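You operate a simulated robot arm through the tools that you are given. There is no shell and no other tool. Be economical: measure what you need, move in short steps, check, and stop when the job is done.

The job below is to be done with a simulated robot arm. You get a single attempt, and the scene is never put back.

## Task
Sand the grey mark off the clamped brush, then wax the middle of its back.
Fine: use the small sanding block, the green pad and the green box; sanding block back on the green mat, pad on the black one, lid shut; it stays clamped. Set down upright: small sanding block, green pad. A coat counts when it lies all over at full strength: go over it till it gets no stronger. What is to be rubbed or washed off counts as gone when no trace of it is left.

The check looks at the end state, three seconds after you hand in, the way a careful person would. Anything else that was tipped, shoved, dropped, spilled or broken makes it a failure. A push-on lid holds only when it is set on centred and level and pressed home; a screw cap is set on level and turned clockwise until tight.

## Robot
A 6-joint arm with a two-finger parallel gripper, fixed in place. Base frame: the origin is at the foot of the arm, x ahead of it, y to its left, z up; the work surface is at about z = 0.78. Lengths are in m, angles in degrees, forces in N, time in s.
With the tool pointing down near the work surface it reaches from about 0.24 to 0.64 m from the base axis. Its first joint turns from -66.0 to 66.0 degrees. Payload 2.7 kg.
Tool frame: the origin (TCP) lies between the finger pads and is the grasp point; the fingertips stand 0.023 m ahead of it; z points along the fingers, y is the line along which they close. Largest opening 0.094 m; finger width 0.038, thickness 0.01; the body of the gripper, 0.054 by 0.096 m, starts 0.039 m behind the TCP.
Orientation is told as [roll, pitch, yaw] about the base's x, y, z axes, in that order, counted from this pose: with the fingers straight down and closing along the base's y, the tool's x points along the base's -x, its y along +y and its z along -z.

## Interface
- The arm moves only by the tool arm_command. Its argument "motion" is a list of rows, each a list of 7 numbers: the opening, from 0 (shut) to 1 (fully open), then the shift along the base's x, y, z in m, then the turn, a rotation vector about the base's x, y, z in degrees. In form: [[gripper, x, y, z, wx, wy, wz], ...]. A call has 1 to 20 rows; each row is the pose to reach, as a shift and turn from the pose commanded when the call began. Each row takes 0.2 s and may step no farther than 0.05 m and 8.6 degrees from the row before; otherwise, or with a gripper value out of range, the whole call is refused. A pose out of reach is approached as far as the arm can. The call stops where the force on the tool passes 40 N (or 10 N more than at its start, if that is more) or the arm is blocked; 0.2 s more then pass. Each finger travels about 0.045 m/s and halts on what it meets, pressing with about 31 N; the grip force reading is that of the motor and also rises with nothing between the fingers. The clock runs only during rows and for 0.2 s after the last one: add rows that repeat a pose to give the fingers time. The reply holds the time, the measured pose of the TCP, the force on the tool along the base axes, the opening and the grip force, in the units named above and with some noise, with the torque about the TCP (base axes, N m) and any sound that the robot's microphone picked up.
- Cameras (640 x 400 px; columns grow to the right, rows downward): "scene" is fixed at [0.0722, -0.434, 1.3971]; the picture's right is [0.80, -0.60, 0.00], its down [-0.37, -0.49, -0.79] and it looks along [0.48, 0.63, -0.61] (base axes); focal length 315 px, centre (320, 200). "wrist" rides on the gripper at [0.086, 0.016, -0.075] in the tool frame; the picture's right is [-0.18, 0.98, 0.00], its down [-0.58, -0.11, -0.81] and it looks along [-0.79, -0.15, 0.59] (tool axes); focal length 243 px, centre (320, 200). There is no depth. A picture from a camera that has moved, and an enlarged one, comes with that camera's place and axes in the base frame and with its lens.
- grab_frame(camera): a new picture of that camera. The clock stands still meanwhile.
- zoom(camera, box): a new picture of the part [left, top, right, bottom] of that camera's present view, enlarged. The clock stands still meanwhile.
- sign_off(): hands the job in; it is judged then, once.

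Go step by step. Nothing tells you positions but the pictures and the camera data: compare them with the known pose of the tool, close in by small moves and look again before you grip or let go. The budget is 120 turns and 76 pictures, counting those below and the enlarged ones. Unless the task says otherwise, let go and move clear before handing in, and close with one line.

The tools are called after "Call:" as name(argument=value, ...) on one line, values as JSON. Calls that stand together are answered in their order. arm_command: Moves the arm, as the interface text tells. Its arguments: {"type":"object","properties":{"motion":{"type":"array"}},"required":["motion"]} The other tools are called the same way: grab_frame (camera) takes a picture; zoom (camera, box) takes an enlarged picture of a part of a camera's view; sign_off () hands the job in.

At the start:

```text
time_s: 0.0
position: [0.4642, 0.0047, 1.1555]
orientation: [0.0, -0.2, 0.1]
ft_force: [-1.3, -0.1, -0.6]
moment: [0.03, 0.02, 0.0]
finger_gap: 0.094
gripper_force: 0.0
```

scene: 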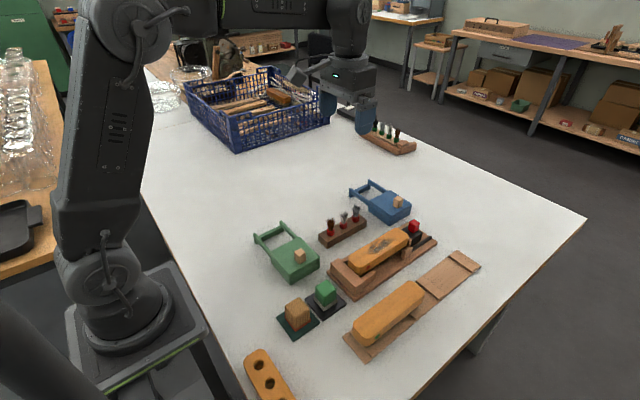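
wrist: 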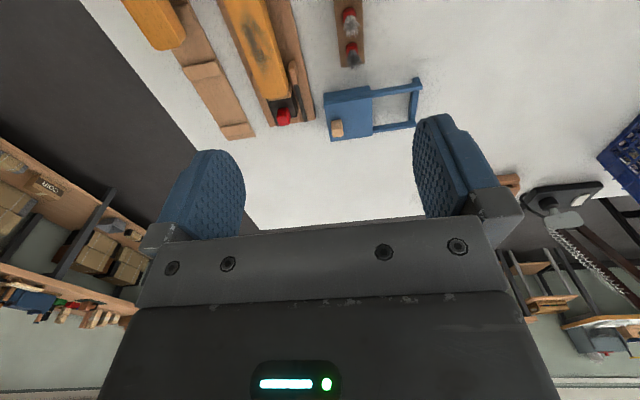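

I see a clamped brush with a grey mark, another unclamped brush, green and blue boxes, a sanding block on a green mat and a green pad on a black mat. I'll zoom in for details.

Call:
zoom(camera="scene", box=[240, 170, 490, 370])

Call:
zoom(camera="scene", box=[240, 210, 370, 340])

```text
2.00 times, centred on (365, 270) of scene
camera zoom: at [0.0722, -0.434, 1.3971], right [0.8, -0.6, 0.0], down [-0.37, -0.49, -0.79], along [0.48, 0.63, -0.61], focal length 630 px, centre (230, 60)
```

zoom: 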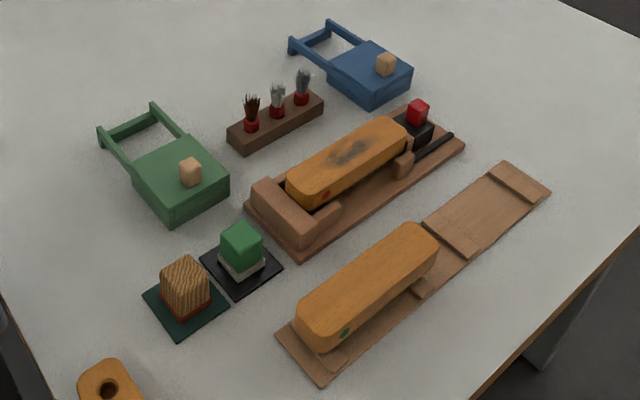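

```text
3.08 times, centred on (305, 275) of scene
camera zoom: at [0.0722, -0.434, 1.3971], right [0.8, -0.6, 0.0], down [-0.37, -0.49, -0.79], along [0.48, 0.63, -0.61], focal length 970 px, centre (366, -31)
```

zoom: 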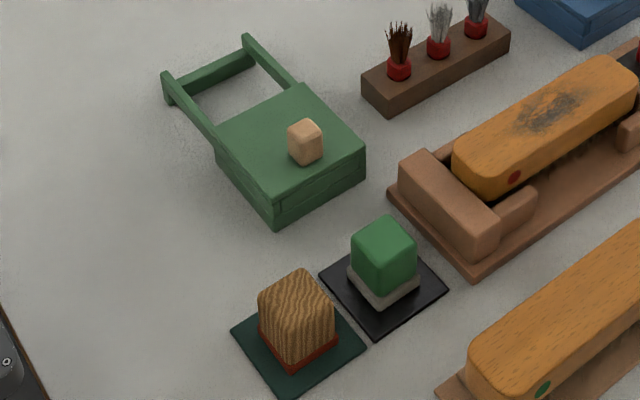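

Items look axis-aligned: sanding block near (0.26,-0.11), pad (0.34,-0.11), green box about (0.34,0.0), brush along x from 0.42 to 0.59 at y≈-0.10. I'll move over toward the block and look with the wrist camera.

Call:
arm_command(motion=[[1, -0.03, -0.018, -0.021, 0, 0, 0], [1, -0.06, -0.037, -0.042, 0, 0, 0], [1, -0.09, -0.055, -0.065, 0, 0, 0], [1, -0.12, -0.073, -0.085, 0, 0, 0], [1, -0.15, -0.09, -0.1, 0, 0, 0], [1, -0.18, -0.11, -0.12, 0, 0, 0], [1, -0.2, -0.113, -0.14, 0, 0, 0]])

Call:
grab_frame(camera="wrist")

Call:
grab_frame(camera="scene")

```text
time_s: 1.6
position: [0.2634, -0.1081, 1.0151]
orientation: [-0.1, -0.1, 0.0]
ft_force: [0.1, 0.1, -0.8]
moment: [0.01, -0.06, 0.01]
finger_gap: 0.094
gripper_force: 0.2
```

```text
71 pictures are left
camera wrist: at [0.1777, -0.0926, 1.0896], right [0.18, 0.98, 0.0], down [0.58, -0.11, 0.81], along [0.79, -0.15, -0.59], focal length 243 px, centre (320, 200)
```

wrist: 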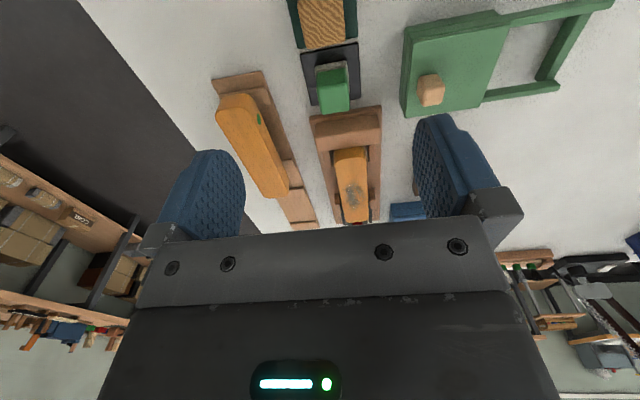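

```text
70 pictures are left
```

scene: 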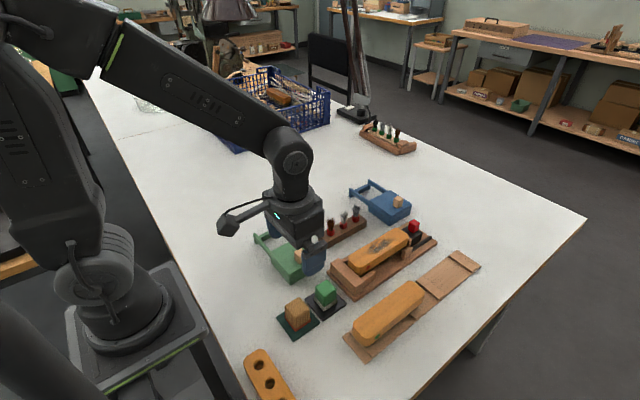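

The estimates agree between cameras. I'll zoom more for the block/pad sizes and orientation.

Call:
zoom(camera="scene", box=[270, 270, 350, 345])

Call:
zoom(camera="wrist", box=[260, 0, 430, 106])

```text
5.33 times, centred on (310, 308) of scene
camera zoom: at [0.0722, -0.434, 1.3971], right [0.8, -0.6, 0.0], down [-0.37, -0.49, -0.79], along [0.48, 0.63, -0.61], focal length 1681 px, centre (373, -373)
```

zoom: 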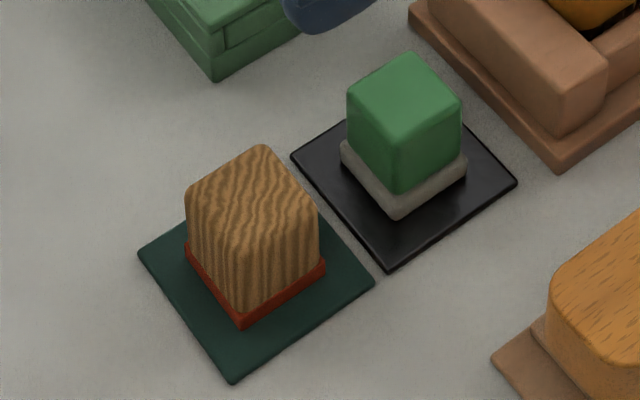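

```text
3.76 times, centred on (345, 53) of wrist
camera zoom: at [0.1777, -0.0926, 1.0896], right [0.18, 0.98, 0.0], down [0.58, -0.11, 0.81], along [0.79, -0.15, -0.59], focal length 913 px, centre (226, 753)
```

zoom: 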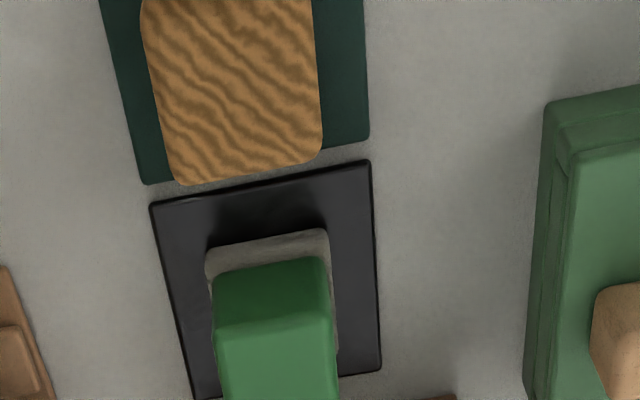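

Block centre ≈(0.264,-0.104), pad ≈(0.342,-0.104), both aligned with the axes, ~0.042 tall. Next I look closely at the brush and green box.

Call:
zoom(camera="scene", box=[325, 215, 445, 300])

Call:
zoom(camera="wrist", box=[280, 90, 410, 230])

Call:
zoom(camera="wrist", box=[390, 0, 620, 120])

```text
4.71 times, centred on (385, 258) of scene
camera zoom: at [0.0722, -0.434, 1.3971], right [0.8, -0.6, 0.0], down [-0.37, -0.49, -0.79], along [0.48, 0.63, -0.61], focal length 1483 px, centre (14, -71)
```

zoom: 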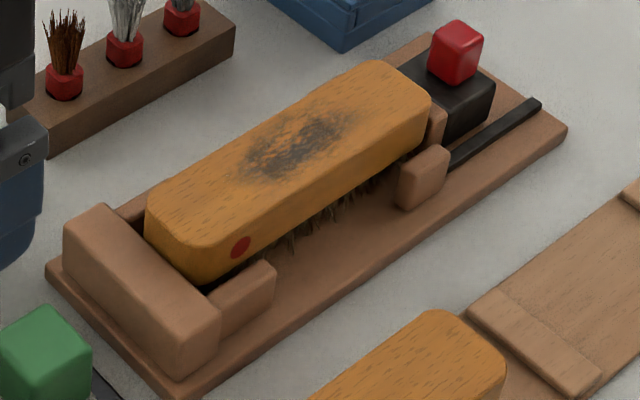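

```text
2.86 times, centred on (345, 160) of wrist
camera zoom: at [0.1777, -0.0926, 1.0896], right [0.18, 0.98, 0.0], down [0.58, -0.11, 0.81], along [0.79, -0.15, -0.59], focal length 693 px, centre (249, 314)
```

zoom: 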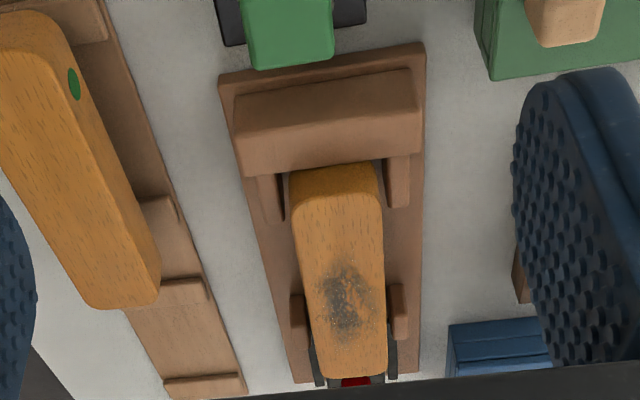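

```text
2.78 times, centred on (505, 60) of wrist
camera zoom: at [0.1777, -0.0926, 1.0896], right [0.18, 0.98, 0.0], down [0.58, -0.11, 0.81], along [0.79, -0.15, -0.59], focal length 675 px, centre (-195, 590)
```

zoom: 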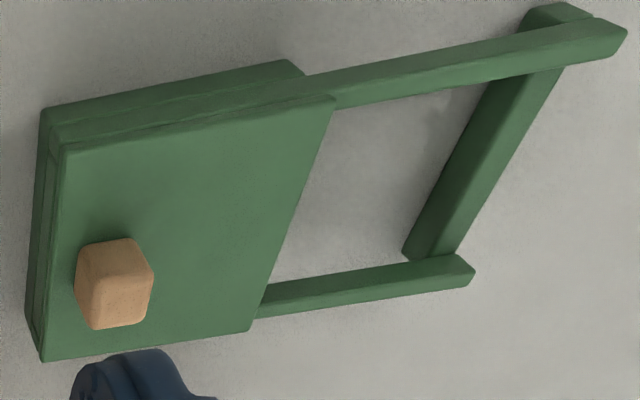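

The brush is along x with its top near z≈0.84, and the green box has a lid that slides toward +y. I go down over the sanding block first, stopping a bit above to check.

Call:
arm_command(motion=[[0.8, 0, 0.004, -0.04, 0, 0, 0], [0.8, 0, 0.004, -0.08, 0, 0, 0], [0.8, 0, 0.004, -0.12, 0, 0, 0], [0.8, 0, 0.004, -0.15, 0, 0, 0], [0.8, 0, 0.004, -0.17, 0, 0, 0], [0.8, 0, 0.004, -0.17, 0, 0, 0]])

Call:
zoom(camera="scene", box=[250, 240, 360, 345])

```text
time_s: 3.0
position: [0.2641, -0.1037, 0.8453]
orientation: [0.0, 0.0, 0.1]
ft_force: [0.4, 0.0, 0.2]
moment: [0.0, 0.02, 0.01]
finger_gap: 0.0753
gripper_force: 0.0
```

```text
3.81 times, centred on (305, 292) of scene
camera zoom: at [0.0723, -0.434, 1.3971], right [0.8, -0.6, 0.0], down [-0.37, -0.49, -0.79], along [0.48, 0.63, -0.61], focal length 1200 px, centre (377, -152)
```

zoom: 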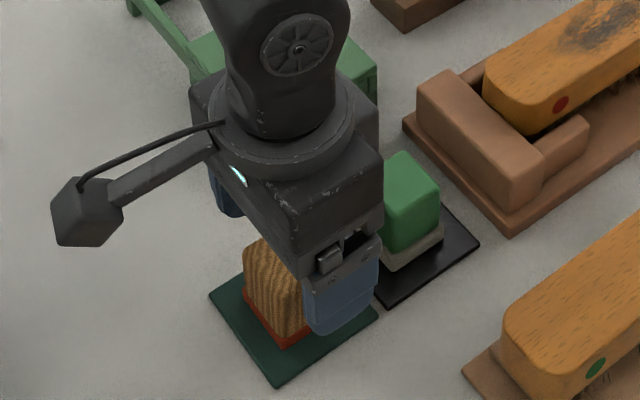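

Aligned over the block; descend to grip height and close.

Call:
arm_command(motion=[[0.8, 0, 0, -0.015, 0, 0, 0], [0.8, 0, 0, -0.033, 0, 0, 0], [0.8, 0, 0, -0.033, 0, 0, 0], [0.3, 0, 0, -0.033, 0, 0, 0], [0.3, 0, 0, -0.033, 0, 0, 0], [0.3, 0, 0, -0.033, 0, 0, 0], [0.2, 0, 0, -0.033, 0, 0, 0], [0.2, 0, 0, -0.033, 0, 0, 0], [0.2, 0, 0, -0.033, 0, 0, 0]])

Call:
zoom(camera="scene", box=[250, 240, 360, 345])

```text
time_s: 5.0
position: [0.2658, -0.1024, 0.8132]
orientation: [-0.1, -0.1, 0.1]
ft_force: [-0.5, -0.2, -0.3]
moment: [0.0, -0.04, -0.01]
finger_gap: 0.039
gripper_force: 30.9
```

```text
3.81 times, centred on (305, 292) of scene
camera zoom: at [0.0722, -0.434, 1.3971], right [0.8, -0.6, 0.0], down [-0.37, -0.49, -0.79], along [0.48, 0.63, -0.61], focal length 1200 px, centre (377, -152)
```

zoom: 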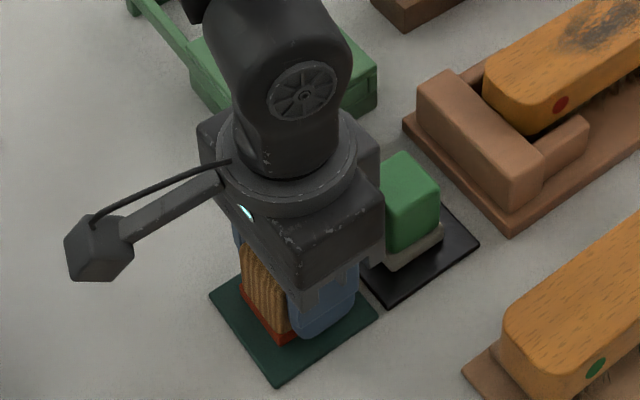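

Block gripped (gap 0.039). I lift it and carry it over the brush middle at about (0.51,-0.095).

Call:
arm_command(motion=[[0.2, 0, 0, 0.02, 0, 0, 0], [0.2, 0, 0, 0.06, 0, 0, 0], [0.2, 0, 0, 0.1, 0, 0, 0], [0.2, 0.04, 0.002, 0.11, 0, 0, 0], [0.2, 0.085, 0.004, 0.11, 0, 0, 0], [0.2, 0.13, 0.006, 0.11, 0, 0, 0], [0.2, 0.175, 0.008, 0.11, 0, 0, 0], [0.2, 0.22, 0.008, 0.11, 0, 0, 0], [0.2, 0.246, 0.008, 0.11, 0, 0, 0], [0.2, 0.246, 0.008, 0.09, 0, 0, 0], [0.2, 0.246, 0.008, 0.075, 0, 0, 0]])

Call:
zoom(camera="scene", box=[325, 195, 445, 300])

```text
time_s: 7.4
position: [0.5109, -0.0955, 0.8872]
orientation: [0.0, -0.1, 0.0]
ft_force: [0.3, 0.5, -0.2]
moment: [0.0, -0.01, 0.02]
finger_gap: 0.0392
gripper_force: 31.2
```

```text
3.81 times, centred on (385, 248) of scene
camera zoom: at [0.0723, -0.434, 1.3971], right [0.8, -0.6, 0.0], down [-0.37, -0.49, -0.79], along [0.48, 0.63, -0.61], focal length 1200 px, centre (72, 19)
```

zoom: 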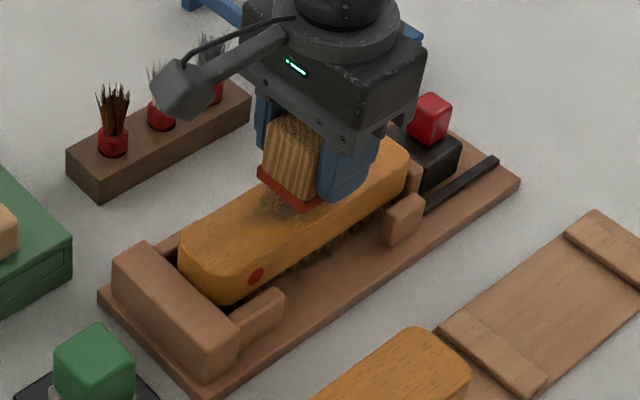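

Well placed. I lower in small steps to find contact.

Call:
arm_command(motion=[[0.2, 0, 0, -0.004, 0, 0, 0], [0.2, 0, 0, -0.008, 0, 0, 0], [0.2, 0, 0, -0.011, 0, 0, 0], [0.2, 0, 0, -0.011, 0, 0, 0]])

```text
time_s: 8.4
position: [0.511, -0.0961, 0.8773]
orientation: [0.0, -0.1, 0.1]
ft_force: [-0.2, -0.6, -0.8]
moment: [0.0, 0.0, -0.01]
finger_gap: 0.0392
gripper_force: 31.5
```

Call:
arm_command(motion=[[0.2, 0, 0, -0.002, 0, 0, 0], [0.2, 0, 0, -0.004, 0, 0, 0], [0.2, 0, 0, -0.005, 0, 0, 0], [0.2, 0, 0, -0.005, 0, 0, 0]])

```text
time_s: 9.4
position: [0.5125, -0.0966, 0.8747]
orientation: [0.0, -0.3, 0.2]
ft_force: [-7.3, 1.1, 24.9]
moment: [0.02, 0.52, -0.01]
finger_gap: 0.0391
gripper_force: 30.8
```

Contact found at about TCP z 0.875. I ease off a little and sand back and forth along the brush.

Call:
arm_command(motion=[[0.2, 0, 0, 0.0012, 0, 0, 0], [0.2, 0.02, 0, 0.0012, 0, 0, 0], [0.2, 0.04, 0, 0.0012, 0, 0, 0], [0.2, 0.02, 0, 0.0012, 0, 0, 0], [0.2, 0, 0, 0.0012, 0, 0, 0], [0.2, -0.02, 0, 0.0012, 0, 0, 0], [0.2, -0.035, 0, 0.0012, 0, 0, 0], [0.2, -0.02, 0.006, 0.0012, 0, 0, 0], [0.2, 0, 0.006, 0.0012, 0, 0, 0], [0.2, 0.02, 0.006, 0.0012, 0, 0, 0], [0.2, 0.04, 0.006, 0.0012, 0, 0, 0], [0.2, 0.04, -0.004, 0.0012, 0, 0, 0], [0.2, 0.02, -0.006, 0.0012, 0, 0, 0], [0.2, 0, -0.006, 0.0012, 0, 0, 0], [0.2, -0.02, -0.006, 0.0012, 0, 0, 0], [0.2, -0.035, -0.006, 0.0012, 0, 0, 0], [0.2, -0.02, 0, 0.0012, 0, 0, 0], [0.2, 0, 0, 0.0012, 0, 0, 0]])

Call:
zoom(camera="scene", box=[325, 195, 445, 300])

```text
time_s: 13.2
position: [0.5112, -0.0954, 0.8739]
orientation: [-0.1, -0.1, 0.1]
ft_force: [-10.0, -0.2, 26.0]
moment: [0.0, 0.44, -0.01]
finger_gap: 0.0394
gripper_force: 30.6
```

```text
3.81 times, centred on (385, 248) of scene
camera zoom: at [0.0715, -0.4339, 1.3971], right [0.8, -0.6, 0.0], down [-0.37, -0.49, -0.79], along [0.48, 0.63, -0.61], focal length 1200 px, centre (72, 19)
```

zoom: 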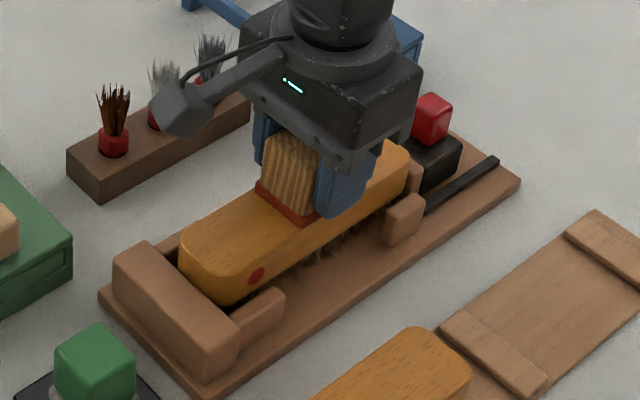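

The sanding is working. One more full pass with slightly less pressure, then lift and inspect.

Call:
arm_command(motion=[[0.2, 0, 0.003, 0.0006, 0, 0, 0], [0.2, 0.02, 0.003, 0.0006, 0, 0, 0], [0.2, 0.04, 0.003, 0.0006, 0, 0, 0], [0.2, 0.045, -0.003, 0.0006, 0, 0, 0], [0.2, 0.02, -0.003, 0.0006, 0, 0, 0], [0.2, 0, -0.003, 0.0006, 0, 0, 0], [0.2, -0.02, -0.003, 0.0006, 0, 0, 0], [0.2, -0.035, -0.003, 0.0006, 0, 0, 0], [0.2, -0.02, 0.008, 0.0006, 0, 0, 0], [0.2, 0, 0.008, 0.0006, 0, 0, 0], [0.2, 0.02, 0.008, 0.0006, 0, 0, 0], [0.2, 0.04, 0.008, 0.0006, 0, 0, 0], [0.2, 0.04, -0.008, 0.0006, 0, 0, 0], [0.2, 0.02, -0.008, 0.0006, 0, 0, 0], [0.2, 0, -0.008, 0.0006, 0, 0, 0], [0.2, -0.02, -0.008, 0.0006, 0, 0, 0], [0.2, -0.03, 0, 0.0006, 0, 0, 0], [0.2, -0.03, 0, 0.02, 0, 0, 0], [0.2, -0.03, 0, 0.06, 0, 0, 0], [0.2, -0.07, 0, 0.08, 0, 0, 0]])

Call:
zoom(camera="scene", box=[325, 215, 445, 300])

```text
time_s: 17.4
position: [0.4399, -0.0951, 0.9512]
orientation: [0.0, 0.1, 0.1]
ft_force: [-0.2, -0.1, -0.2]
moment: [0.02, 0.03, -0.01]
finger_gap: 0.0394
gripper_force: 31.7
```

```text
4.71 times, centred on (385, 258) of scene
camera zoom: at [0.0723, -0.434, 1.3971], right [0.8, -0.6, 0.0], down [-0.37, -0.49, -0.79], along [0.48, 0.63, -0.61], focal length 1483 px, centre (14, -71)
```

zoom: 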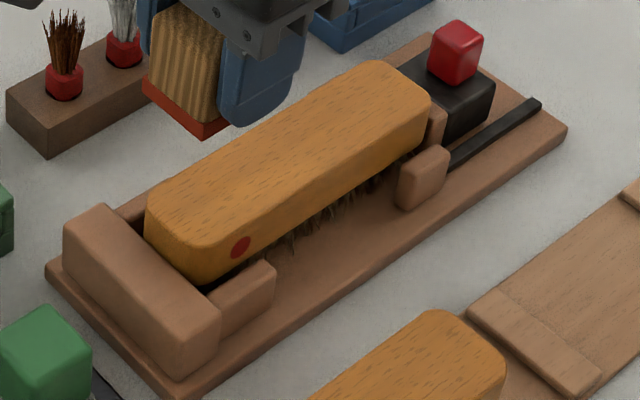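

The mark appears gone; I zoom tighter to check for faint traces.

Call:
zoom(camera="scene", box=[350, 222, 422, 267])

Call:
grab_frame(camera="wrist")

```text
8.89 times, centred on (386, 244) of scene
camera zoom: at [0.0723, -0.434, 1.3971], right [0.8, -0.6, 0.0], down [-0.37, -0.49, -0.79], along [0.48, 0.63, -0.61], focal length 2801 px, centre (-267, -196)
```

zoom: 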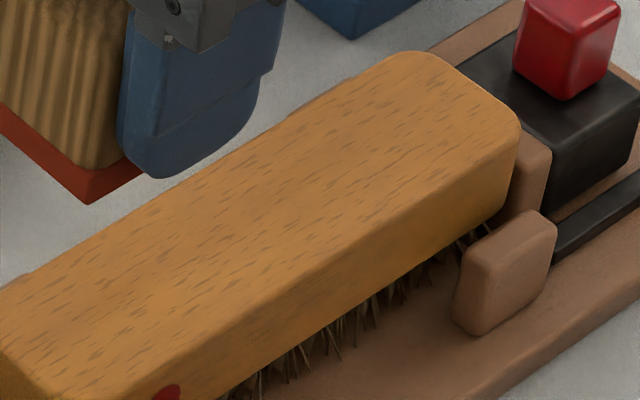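

```text
58 pictures are left
camera wrist: at [0.3541, -0.0797, 1.0257], right [0.18, 0.98, 0.0], down [0.58, -0.11, 0.81], along [0.79, -0.15, -0.59], focal length 243 px, centre (320, 200)
```

wrist: 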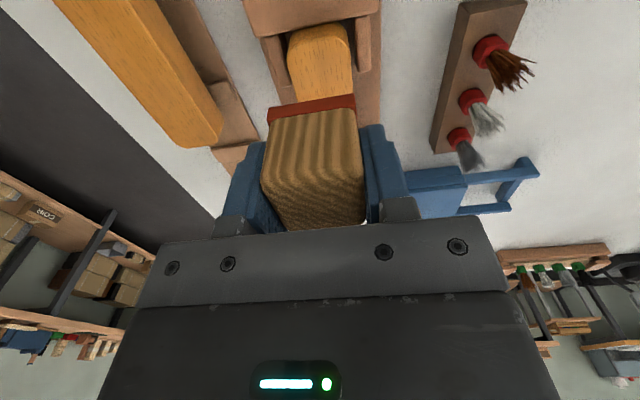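

It looks clean, maybe a faint shade near x≈0.48; one more short pass there to be certain.

Call:
arm_command(motion=[[0.2, 0.03, 0, -0.03, 0, 0, 0], [0.2, 0.035, 0, -0.06, 0, 0, 0], [0.2, 0.035, 0, -0.073, 0, 0, 0], [0.2, 0.035, 0, -0.0785, 0, 0, 0], [0.2, 0.055, 0.006, -0.0785, 0, 0, 0], [0.2, 0.075, 0.006, -0.0785, 0, 0, 0], [0.2, 0.095, 0.006, -0.0785, 0, 0, 0], [0.2, 0.075, 0.002, -0.0785, 0, 0, 0], [0.2, 0.055, 0.002, -0.0785, 0, 0, 0], [0.2, 0.032, 0.002, -0.0785, 0, 0, 0], [0.2, 0.055, -0.002, -0.0785, 0, 0, 0], [0.2, 0.075, -0.002, -0.0785, 0, 0, 0], [0.2, 0.1, -0.006, -0.0785, 0, 0, 0], [0.2, 0.075, -0.007, -0.0785, 0, 0, 0], [0.2, 0.055, -0.007, -0.0785, 0, 0, 0], [0.2, 0.035, -0.007, -0.0785, 0, 0, 0], [0.2, 0.035, 0, -0.0785, 0, 0, 0], [0.2, 0.035, 0, -0.04, 0, 0, 0], [0.2, 0, 0, 0, 0, 0, 0], [0.2, -0.04, 0, 0, 0, 0, 0]])

Call:
zoom(camera="scene", box=[350, 222, 422, 267])

```text
refused: row 19 steps farther than a row can; nothing moved
```

```text
8.89 times, centred on (386, 244) of scene
camera zoom: at [0.0723, -0.434, 1.3971], right [0.8, -0.6, 0.0], down [-0.37, -0.49, -0.79], along [0.48, 0.63, -0.61], focal length 2801 px, centre (-267, -196)
```

zoom: 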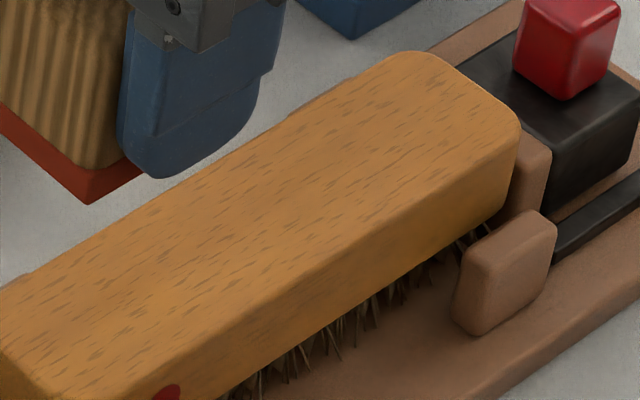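

One row was too long; I resend with the retreat split up.

Call:
arm_command(motion=[[0.2, 0.03, 0, -0.03, 0, 0, 0], [0.2, 0.035, 0, -0.06, 0, 0, 0], [0.2, 0.035, 0, -0.073, 0, 0, 0], [0.2, 0.035, 0, -0.0785, 0, 0, 0], [0.2, 0.055, 0.006, -0.0785, 0, 0, 0], [0.2, 0.075, 0.006, -0.0785, 0, 0, 0], [0.2, 0.095, 0.006, -0.0785, 0, 0, 0], [0.2, 0.075, 0.002, -0.0785, 0, 0, 0], [0.2, 0.055, 0.002, -0.0785, 0, 0, 0], [0.2, 0.032, 0.002, -0.0785, 0, 0, 0], [0.2, 0.055, -0.002, -0.0785, 0, 0, 0], [0.2, 0.075, -0.002, -0.0785, 0, 0, 0], [0.2, 0.1, -0.006, -0.0785, 0, 0, 0], [0.2, 0.075, -0.007, -0.0785, 0, 0, 0], [0.2, 0.055, -0.007, -0.0785, 0, 0, 0], [0.2, 0.035, -0.007, -0.0785, 0, 0, 0], [0.2, 0.035, 0, -0.0785, 0, 0, 0], [0.2, 0.03, 0, -0.04, 0, 0, 0], [0.2, 0.01, 0, 0, 0, 0, 0], [0.2, -0.03, 0, 0, 0, 0, 0]])

Call:
zoom(camera="scene", box=[350, 222, 422, 267])

```text
time_s: 21.6
position: [0.4088, -0.0935, 0.956]
orientation: [0.0, 0.0, 0.1]
ft_force: [-0.1, -0.6, -0.5]
moment: [0.02, -0.02, 0.01]
finger_gap: 0.0393
gripper_force: 31.0
```

```text
8.89 times, centred on (386, 244) of scene
camera zoom: at [0.0723, -0.434, 1.3971], right [0.8, -0.6, 0.0], down [-0.37, -0.49, -0.79], along [0.48, 0.63, -0.61], focal length 2801 px, centre (-267, -196)
```

zoom: 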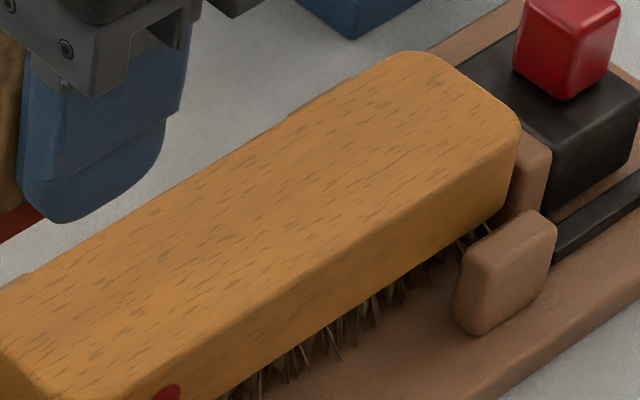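

Clean. Now I carry the block back above the green mat.

Call:
arm_command(motion=[[0.2, -0.04, -0.003, 0, 0, 0, 0], [0.2, -0.08, -0.006, 0, 0, 0, 0], [0.2, -0.12, -0.0095, 0, 0, 0, 0], [0.2, -0.1445, -0.0095, -0.01, 0, 0, 0], [0.2, -0.1445, -0.0095, -0.05, 0, 0, 0], [0.2, -0.1445, -0.0095, -0.09, 0, 0, 0], [0.2, -0.1445, -0.0095, -0.12, 0, 0, 0], [0.2, -0.1445, -0.0095, -0.13, 0, 0, 0], [0.2, -0.1445, -0.0095, -0.13, 0, 0, 0]])

Call:
zoom(camera="scene", box=[250, 240, 360, 345])

```text
time_s: 23.6
position: [0.2677, -0.1052, 0.8243]
orientation: [0.1, -0.1, 0.1]
ft_force: [-0.5, -0.7, -0.4]
moment: [-0.02, -0.01, -0.04]
finger_gap: 0.0391
gripper_force: 30.8
```

```text
3.81 times, centred on (305, 292) of scene
camera zoom: at [0.0723, -0.434, 1.3971], right [0.8, -0.6, 0.0], down [-0.37, -0.49, -0.79], along [0.48, 0.63, -0.61], focal length 1200 px, centre (377, -152)
```

zoom: 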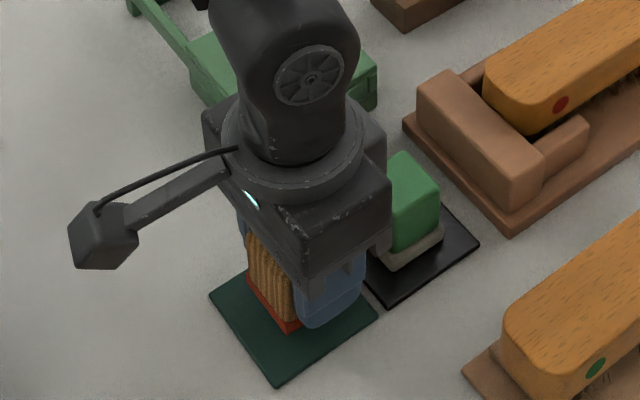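

Over the mat; I adjust 3 mm and lower until contact.

Call:
arm_command(motion=[[0.2, -0.003, 0.001, -0.004, 0, 0, 0], [0.2, -0.003, 0.001, -0.008, 0, 0, 0], [0.2, -0.003, 0.001, -0.011, 0, 0, 0], [0.2, -0.003, 0.001, -0.012, 0, 0, 0], [0.2, -0.003, 0.001, -0.012, 0, 0, 0]])

```text
time_s: 24.8
position: [0.2625, -0.1023, 0.8118]
orientation: [0.0, -0.3, 0.2]
ft_force: [0.3, 9.5, 30.2]
moment: [0.19, 0.03, -0.03]
finger_gap: 0.0394
gripper_force: 31.5
```

Contact. I ease up 2 mm, open and rise straight up.

Call:
arm_command(motion=[[0.2, 0, 0, 0.002, 0, 0, 0], [0.3, 0, 0, 0.002, 0, 0, 0], [0.65, 0, 0, 0.002, 0, 0, 0], [0.65, 0, 0, 0.002, 0, 0, 0], [0.65, 0, 0, 0.002, 0, 0, 0], [0.65, 0, 0, 0.02, 0, 0, 0], [0.65, 0, 0, 0.06, 0, 0, 0], [0.65, 0, 0, 0.1, 0, 0, 0], [0.65, 0, 0, 0.14, 0, 0, 0]])

Call:
zoom(camera="scene", box=[250, 225, 360, 340])

Call:
grab_frame(camera="wrist")

```text
time_s: 26.8
position: [0.2636, -0.1029, 0.9507]
orientation: [0.0, 0.0, 0.1]
ft_force: [-0.3, 0.0, 0.2]
moment: [0.03, -0.01, -0.01]
finger_gap: 0.0612
gripper_force: 0.0
```

```text
3.48 times, centred on (305, 282) of scene
camera zoom: at [0.0722, -0.434, 1.3971], right [0.8, -0.6, 0.0], down [-0.37, -0.49, -0.79], along [0.48, 0.63, -0.61], focal length 1096 px, centre (372, -87)
```

zoom: 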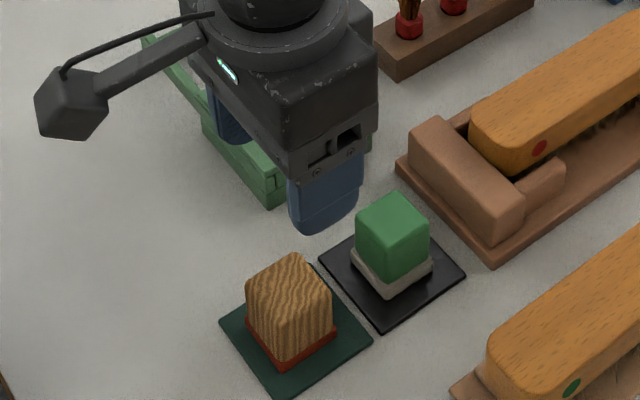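

```text
53 pictures are left
camera wrist: at [0.1767, -0.0876, 1.0242], right [0.18, 0.98, 0.0], down [0.58, -0.11, 0.81], along [0.79, -0.15, -0.59], focal length 243 px, centre (320, 200)
```

wrist: 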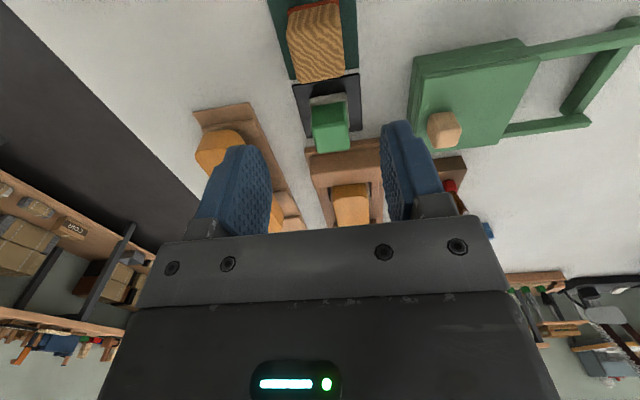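

Block stands upright on its mat. Next: the green box's lid knob, estimated at (0.345,0.0), top ≈0.845; I move above it and look.

Call:
arm_command(motion=[[0.5, 0.025, 0.03, 0, 0, 0, 0], [0.5, 0.05, 0.06, 0, 0, 0, 0], [0.5, 0.075, 0.09, 0, 0, 0, 0], [0.5, 0.0824, 0.1034, -0.02, 0, 0, 0], [0.5, 0.0824, 0.1034, -0.06, 0, 0, 0], [0.5, 0.0824, 0.1034, -0.08, 0, 0, 0], [0.5, 0.0824, 0.1034, -0.08, 0, 0, 0]])

Call:
zoom(camera="scene", box=[245, 200, 345, 290])

Call:
grab_frame(camera="wrist")

```text
time_s: 28.4
position: [0.347, 0.0009, 0.8709]
orientation: [0.0, 0.0, 0.1]
ft_force: [0.2, 0.2, 0.1]
moment: [0.01, -0.02, 0.0]
finger_gap: 0.047
gripper_force: 0.1
```

```text
4.44 times, centred on (295, 245) of scene
camera zoom: at [0.0723, -0.434, 1.3971], right [0.8, -0.6, 0.0], down [-0.37, -0.49, -0.79], along [0.48, 0.63, -0.61], focal length 1400 px, centre (431, 0)
```

zoom: 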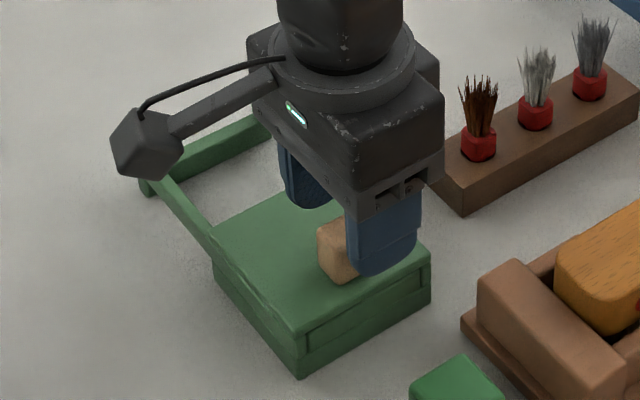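

```text
51 pictures are left
camera wrist: at [0.2599, 0.016, 0.9444], right [0.18, 0.98, 0.0], down [0.58, -0.11, 0.81], along [0.79, -0.15, -0.59], focal length 243 px, centre (320, 200)
```

wrist: 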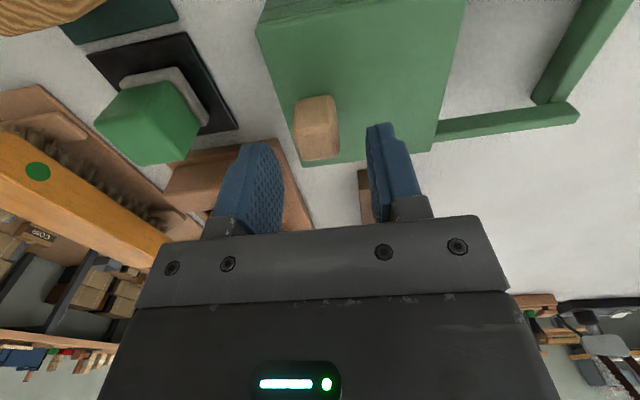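

The knob lies between the fingers. I go down 20 mm and close on it.

Call:
arm_command(motion=[[0.5, -0.003, -0.002, -0.01, 0, 0, 0], [0.5, -0.003, -0.002, -0.018, 0, 0, 0], [0.5, -0.003, -0.002, -0.02, 0, 0, 0], [0.3, -0.003, -0.002, -0.02, 0, 0, 0], [0.15, -0.003, -0.002, -0.02, 0, 0, 0], [0.1, -0.003, -0.002, -0.02, 0, 0, 0], [0.1, -0.003, -0.002, -0.02, 0, 0, 0], [0.1, -0.003, -0.002, -0.02, 0, 0, 0]])

Call:
zoom(camera="scene", box=[245, 200, 345, 290])

```text
time_s: 30.2
position: [0.3423, -0.0005, 0.851]
orientation: [-0.1, -0.1, 0.1]
ft_force: [-2.1, 35.7, -2.9]
moment: [0.33, -0.04, -0.33]
finger_gap: 0.0215
gripper_force: 44.9
```

```text
4.44 times, centred on (295, 245) of scene
camera zoom: at [0.0722, -0.4331, 1.3973], right [0.8, -0.6, 0.0], down [-0.37, -0.49, -0.79], along [0.48, 0.63, -0.62], focal length 1400 px, centre (431, 0)
```

zoom: 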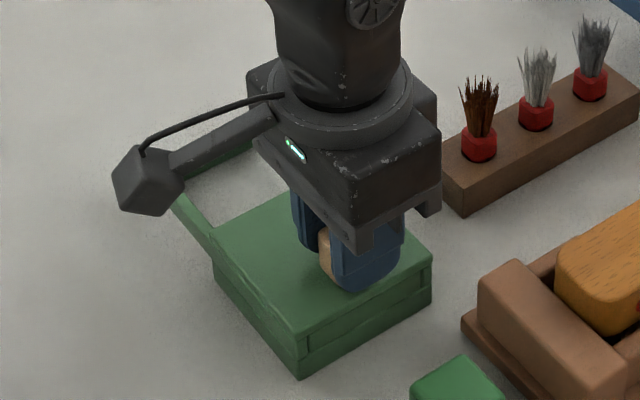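

Knob gripped; the tool is pushed 3–4 mm in +y so I relax that, then begin sliding the lid toward +y in small steps.

Call:
arm_command(motion=[[0.1, 0, 0.003, 0, 0, 0, 0], [0.1, 0, 0.006, 0, 0, 0, 0], [0.1, 0, 0.012, 0, 0, 0, 0], [0.1, 0, 0.02, 0, 0, 0, 0], [0.1, 0, 0.028, 0, 0, 0, 0]])

Call:
zoom(camera="scene", box=[245, 200, 345, 290])

```text
time_s: 31.4
position: [0.3425, 0.0243, 0.851]
orientation: [0.0, -0.1, 0.2]
ft_force: [11.6, -0.8, -39.7]
moment: [0.02, -0.24, -0.03]
finger_gap: 0.0218
gripper_force: 45.1
```

```text
4.44 times, centred on (295, 245) of scene
camera zoom: at [0.0729, -0.434, 1.397], right [0.8, -0.6, 0.0], down [-0.37, -0.49, -0.79], along [0.48, 0.63, -0.62], focal length 1400 px, centre (431, 0)
```

zoom: 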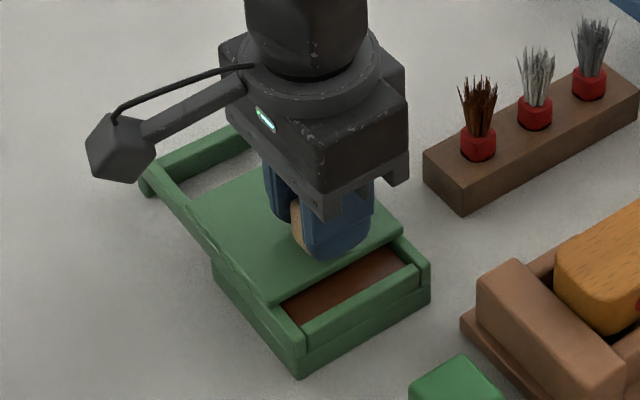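

Lid slides and the box stays put, wax visible. The tool is pulled downward, so I ease down a bit before continuing.

Call:
arm_command(motion=[[0.1, 0, 0, -0.0015, 0, 0, 0], [0.1, 0, 0, -0.003, 0, 0, 0]])

```text
time_s: 32.0
position: [0.3429, 0.026, 0.8503]
orientation: [0.1, -0.4, 0.1]
ft_force: [-9.7, 0.0, 39.3]
moment: [-0.21, 0.29, -0.11]
finger_gap: 0.0217
gripper_force: 45.3
```

Over-corrected; midpoint is neutral. I go back 1.5 mm and continue.

Call:
arm_command(motion=[[0.1, 0, 0, 0.0014, 0, 0, 0], [0.1, 0, 0.005, 0.0014, 0, 0, 0], [0.1, 0, 0.011, 0.0014, 0, 0, 0], [0.1, 0, 0.017, 0.0014, 0, 0, 0]])

```text
time_s: 33.0
position: [0.3437, 0.0433, 0.8518]
orientation: [0.1, -0.2, 0.1]
ft_force: [-3.1, -0.5, 36.9]
moment: [-0.23, -0.27, -0.16]
finger_gap: 0.0216
gripper_force: 45.0
```

Now pressing down slightly; raise 1.5 mm and continue sliding.

Call:
arm_command(motion=[[0.1, 0, 0, 0.002, 0, 0, 0], [0.1, 0, 0.004, 0.002, 0, 0, 0], [0.1, 0, 0.009, 0.002, 0, 0, 0]])

```text
time_s: 33.8
position: [0.3428, 0.0514, 0.8505]
orientation: [0.0, -0.1, 0.0]
ft_force: [19.5, -0.4, -30.7]
moment: [-0.02, -0.89, -0.03]
finger_gap: 0.0213
gripper_force: 44.9
```

Small side load: correct x +1.5 mm, z −1.5 mm, and continue.

Call:
arm_command(motion=[[0.1, 0.0012, 0, -0.0012, 0, 0, 0], [0.1, 0.0012, 0.006, -0.0012, 0, 0, 0], [0.1, 0.0012, 0.012, -0.0012, 0, 0, 0], [0.1, 0.0012, 0.018, -0.0012, 0, 0, 0]])

Call:
zoom(camera="scene", box=[245, 190, 345, 290])

```text
time_s: 34.8
position: [0.3429, 0.0669, 0.8503]
orientation: [0.0, 0.0, 0.1]
ft_force: [-8.9, -0.7, 27.5]
moment: [0.02, 0.68, -0.09]
finger_gap: 0.0217
gripper_force: 45.4
```

```text
4.00 times, centred on (295, 240) of scene
camera zoom: at [0.0717, -0.4341, 1.3971], right [0.8, -0.6, 0.0], down [-0.37, -0.49, -0.79], along [0.48, 0.63, -0.61], focal length 1260 px, centre (420, 40)
```

zoom: 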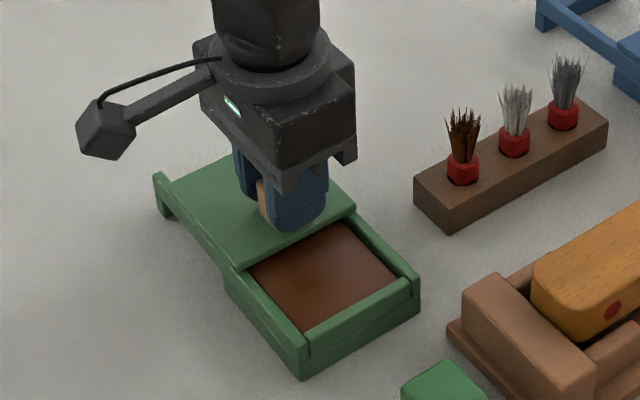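

Nearly open; a little further with z eased.

Call:
arm_command(motion=[[0.1, 0, 0, 0.0008, 0, 0, 0], [0.1, 0, 0.005, 0.0008, 0, 0, 0], [0.1, 0, 0.009, 0.0008, 0, 0, 0], [0.1, 0, 0.009, 0.0008, 0, 0, 0]])

```text
time_s: 35.8
position: [0.3426, 0.077, 0.8507]
orientation: [-0.1, 0.0, 0.0]
ft_force: [-17.7, -0.7, 7.9]
moment: [0.05, -0.74, -0.05]
finger_gap: 0.0215
gripper_force: 44.9
```

Open enough. I release the knob and rise, then look at the opening.

Call:
arm_command(motion=[[0.1, 0, 0, 0, 0, 0, 0], [0.5, 0, 0, 0, 0, 0, 0], [0.5, 0, 0, 0, 0, 0, 0], [0.5, 0, 0, 0, 0, 0, 0], [0.5, 0, 0, 0.02, 0, 0, 0], [0.5, 0, 0, 0.06, 0, 0, 0], [0.5, 0, -0.03, 0.1, 0, 0, 0], [0.5, -0.02, -0.07, 0.11, 0, 0, 0], [0.5, -0.05, -0.1, 0.11, 0, 0, 0]])

Call:
grab_frame(camera="wrist")

Call:
zoom(camera="scene", box=[245, 200, 355, 340])

```text
time_s: 37.8
position: [0.293, -0.0212, 0.962]
orientation: [0.0, 0.0, 0.1]
ft_force: [-0.8, -1.0, 0.4]
moment: [0.01, 0.0, 0.02]
finger_gap: 0.0468
gripper_force: 0.2
```

```text
47 pictures are left
camera wrist: at [0.2061, -0.0054, 1.036], right [0.18, 0.98, 0.0], down [0.58, -0.11, 0.81], along [0.79, -0.15, -0.59], focal length 243 px, centre (320, 200)
```

wrist: 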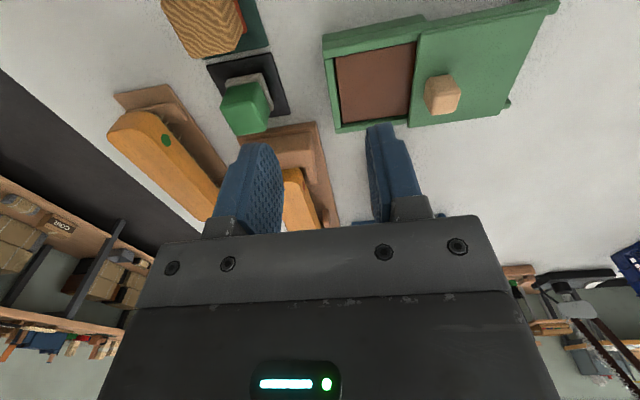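

```text
2.86 times, centred on (300, 270) of scene
camera zoom: at [0.0723, -0.434, 1.3971], right [0.8, -0.6, 0.0], down [-0.37, -0.49, -0.79], along [0.48, 0.63, -0.61], focal length 900 px, centre (377, 0)
```

zoom: 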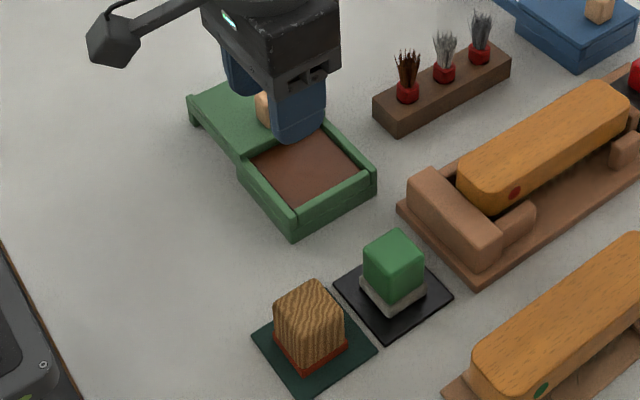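

Opening spans x 0.305–0.375, y −0.011–0.057. Next fetch the green pad at (0.342,-0.104).

Call:
arm_command(motion=[[0.65, 0.02, -0.04, 0, 0, 0, 0], [0.65, 0.049, -0.078, 0, 0, 0, 0], [0.65, 0.049, -0.083, -0.03, 0, 0, 0], [0.65, 0.049, -0.083, -0.07, 0, 0, 0], [0.65, 0.049, -0.083, -0.105, 0, 0, 0], [0.65, 0.049, -0.083, -0.105, 0, 0, 0]])

Call:
grab_frame(camera="wrist")

Call:
zoom(camera="scene", box=[270, 230, 380, 340])

```text
time_s: 39.2
position: [0.3416, -0.1054, 0.8558]
orientation: [0.0, 0.0, 0.2]
ft_force: [0.0, -0.3, -0.5]
moment: [-0.02, 0.01, 0.0]
finger_gap: 0.0611
gripper_force: 0.2
```

```text
45 pictures are left
camera wrist: at [0.2552, -0.0904, 0.9296], right [0.18, 0.98, 0.0], down [0.58, -0.11, 0.81], along [0.79, -0.15, -0.59], focal length 243 px, centre (320, 200)
```

wrist: 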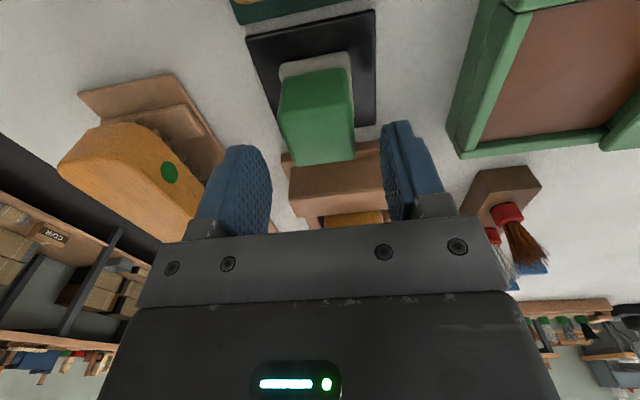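

```text
3.64 times, centred on (325, 285) of scene
camera zoom: at [0.0723, -0.434, 1.3971], right [0.8, -0.6, 0.0], down [-0.37, -0.49, -0.79], along [0.48, 0.63, -0.61], focal length 1146 px, centre (302, -109)
```

zoom: 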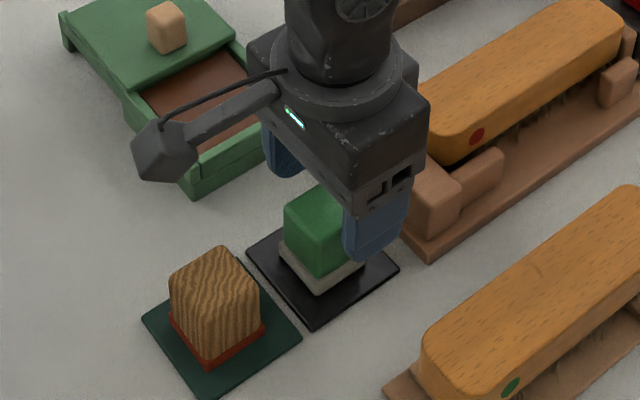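

Well aligned. I descend to TCP 0.820 (fingertips just above the sole) and close.

Call:
arm_command(motion=[[0.65, 0, 0.001, -0.015, 0, 0, 0], [0.65, 0, 0.001, -0.03, 0, 0, 0], [0.65, 0, 0.001, -0.0355, 0, 0, 0], [0.4, 0, 0.001, -0.0355, 0, 0, 0], [0.25, 0, 0.001, -0.0355, 0, 0, 0], [0.15, 0, 0.001, -0.0355, 0, 0, 0], [0.15, 0, 0.001, -0.0355, 0, 0, 0], [0.15, 0, 0.001, -0.0355, 0, 0, 0]])

Call:
zoom(camera="scene", box=[290, 240, 370, 320])

```text
time_s: 41.0
position: [0.3433, -0.1045, 0.8221]
orientation: [0.0, -0.1, 0.1]
ft_force: [0.4, -0.5, 0.4]
moment: [-0.01, 0.01, 0.02]
finger_gap: 0.0354
gripper_force: 30.9
```

```text
5.00 times, centred on (330, 280) of scene
camera zoom: at [0.0723, -0.434, 1.3971], right [0.8, -0.6, 0.0], down [-0.37, -0.49, -0.79], along [0.48, 0.63, -0.61], focal length 1576 px, centre (270, -200)
```

zoom: 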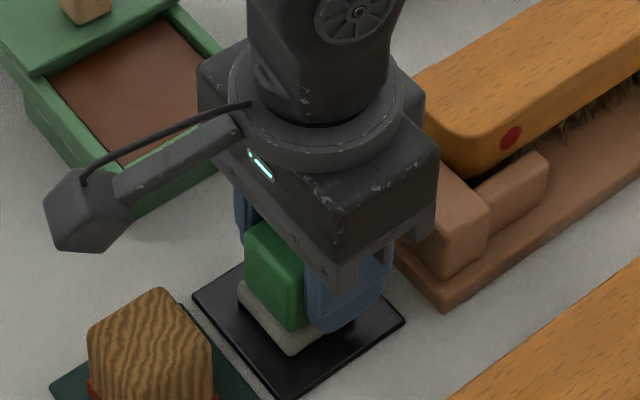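

Pad gripped. Lift and carry over the wax at (0.340,0.022).

Call:
arm_command(motion=[[0.15, 0, 0, 0.02, 0, 0, 0], [0.15, 0, 0, 0.06, 0, 0, 0], [0.15, 0, 0.03, 0.08, 0, 0, 0], [0.15, -0.003, 0.075, 0.08, 0, 0, 0], [0.15, -0.003, 0.12, 0.08, 0, 0, 0], [0.15, -0.003, 0.1265, 0.06, 0, 0, 0], [0.15, -0.003, 0.1265, 0.05, 0, 0, 0], [0.15, -0.003, 0.1265, 0.05, 0, 0, 0]])

Call:
zoom(camera="scene", box=[245, 190, 345, 290])

Call:
grab_frame(camera="wrist")

```text
time_s: 42.8
position: [0.339, 0.0224, 0.8702]
orientation: [0.0, -0.1, 0.2]
ft_force: [-0.2, 0.1, -0.8]
moment: [0.0, 0.03, 0.0]
finger_gap: 0.0353
gripper_force: 31.0
```

```text
4.00 times, centred on (295, 240) of scene
camera zoom: at [0.0723, -0.434, 1.3971], right [0.8, -0.6, 0.0], down [-0.37, -0.49, -0.79], along [0.48, 0.63, -0.61], focal length 1260 px, centre (420, 40)
```

zoom: 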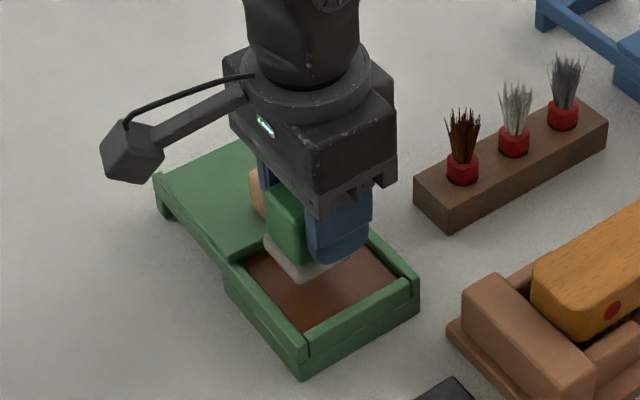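

```text
41 pictures are left
camera wrist: at [0.253, 0.0381, 0.9445], right [0.18, 0.98, 0.0], down [0.58, -0.11, 0.81], along [0.79, -0.15, -0.59], focal length 243 px, centre (320, 200)
```

wrist: 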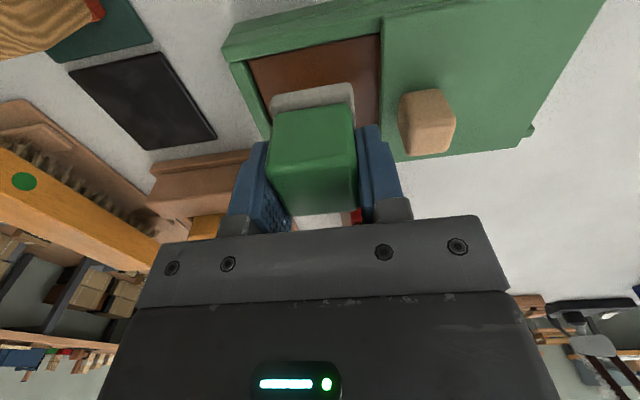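

Positioned inside the opening. I shift 4 mm toward −y and lower gradually for contact with the wax.

Call:
arm_command(motion=[[0.15, 0, -0.004, -0.005, 0, 0, 0], [0.15, 0, -0.004, -0.01, 0, 0, 0], [0.15, 0, -0.004, -0.015, 0, 0, 0], [0.15, 0, -0.004, -0.018, 0, 0, 0], [0.15, 0, -0.004, -0.018, 0, 0, 0]])

```text
time_s: 44.0
position: [0.3385, 0.0176, 0.8519]
orientation: [0.0, -0.1, 0.1]
ft_force: [0.3, 0.1, -1.8]
moment: [-0.03, 0.01, -0.03]
finger_gap: 0.0356
gripper_force: 31.2
```

Call:
arm_command(motion=[[0.15, 0, 0, -0.002, 0, 0, 0], [0.15, 0, 0, -0.004, 0, 0, 0], [0.15, 0, 0, -0.006, 0, 0, 0], [0.15, 0, 0, -0.006, 0, 0, 0]])

Call:
zoom(camera="scene", box=[255, 205, 335, 285])

```text
time_s: 45.0
position: [0.34, 0.0186, 0.8467]
orientation: [0.0, -0.1, 0.1]
ft_force: [0.3, -0.1, 0.2]
moment: [0.03, 0.0, 0.01]
finger_gap: 0.0354
gripper_force: 30.8
```

```text
5.00 times, centred on (295, 245) of scene
camera zoom: at [0.0723, -0.434, 1.3971], right [0.8, -0.6, 0.0], down [-0.37, -0.49, -0.79], along [0.48, 0.63, -0.61], focal length 1576 px, centre (445, -25)
```

zoom: 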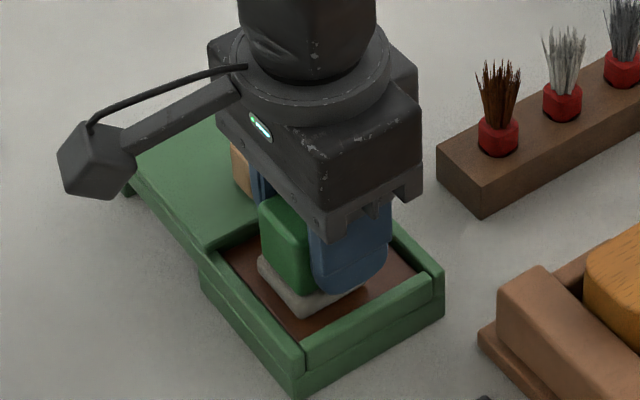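

No contact yet; I re-centre y by +3 mm for finger clearance and continue down.

Call:
arm_command(motion=[[0.15, 0, 0.003, 0, 0, 0, 0], [0.15, 0, 0.003, -0.002, 0, 0, 0], [0.15, 0, 0.003, -0.004, 0, 0, 0], [0.15, 0, 0.003, -0.006, 0, 0, 0], [0.15, 0, 0.003, -0.006, 0, 0, 0]])

```text
time_s: 46.0
position: [0.3411, 0.0212, 0.8446]
orientation: [0.0, -0.3, 0.1]
ft_force: [-2.2, -1.4, 9.3]
moment: [0.0, 0.09, 0.0]
finger_gap: 0.0356
gripper_force: 31.3
stopped in row 4: the force on the tool passed its limit at 47 N (the readings are from after the stop); the commanded pose is now the measured one
```

Contact with wax (~9 N). I rub the pad gently around in the wax.

Call:
arm_command(motion=[[0.15, 0.006, 0, -0.0005, 0, 0, 0], [0.15, 0.01, 0, -0.0005, 0, 0, 0], [0.15, 0.004, 0.001, -0.0005, 0, 0, 0], [0.15, -0.004, 0.001, -0.0005, 0, 0, 0], [0.15, -0.01, 0, -0.0005, 0, 0, 0], [0.15, -0.004, -0.001, -0.0005, 0, 0, 0], [0.15, 0.004, -0.001, -0.0005, 0, 0, 0], [0.15, 0.01, 0, -0.0005, 0, 0, 0], [0.15, 0, 0, -0.0005, 0, 0, 0], [0.15, -0.01, 0, -0.0005, 0, 0, 0], [0.15, 0, 0, -0.0005, 0, 0, 0]])

```text
time_s: 48.3
position: [0.3353, 0.0211, 0.8444]
orientation: [0.0, 0.1, 0.1]
ft_force: [-2.8, 0.4, 11.9]
moment: [0.01, -0.04, 0.04]
finger_gap: 0.0352
gripper_force: 31.6
stopped in row 11: the force on the tool passed its limit at 50 N (the readings are from after the stop); the commanded pose is now the measured one
```

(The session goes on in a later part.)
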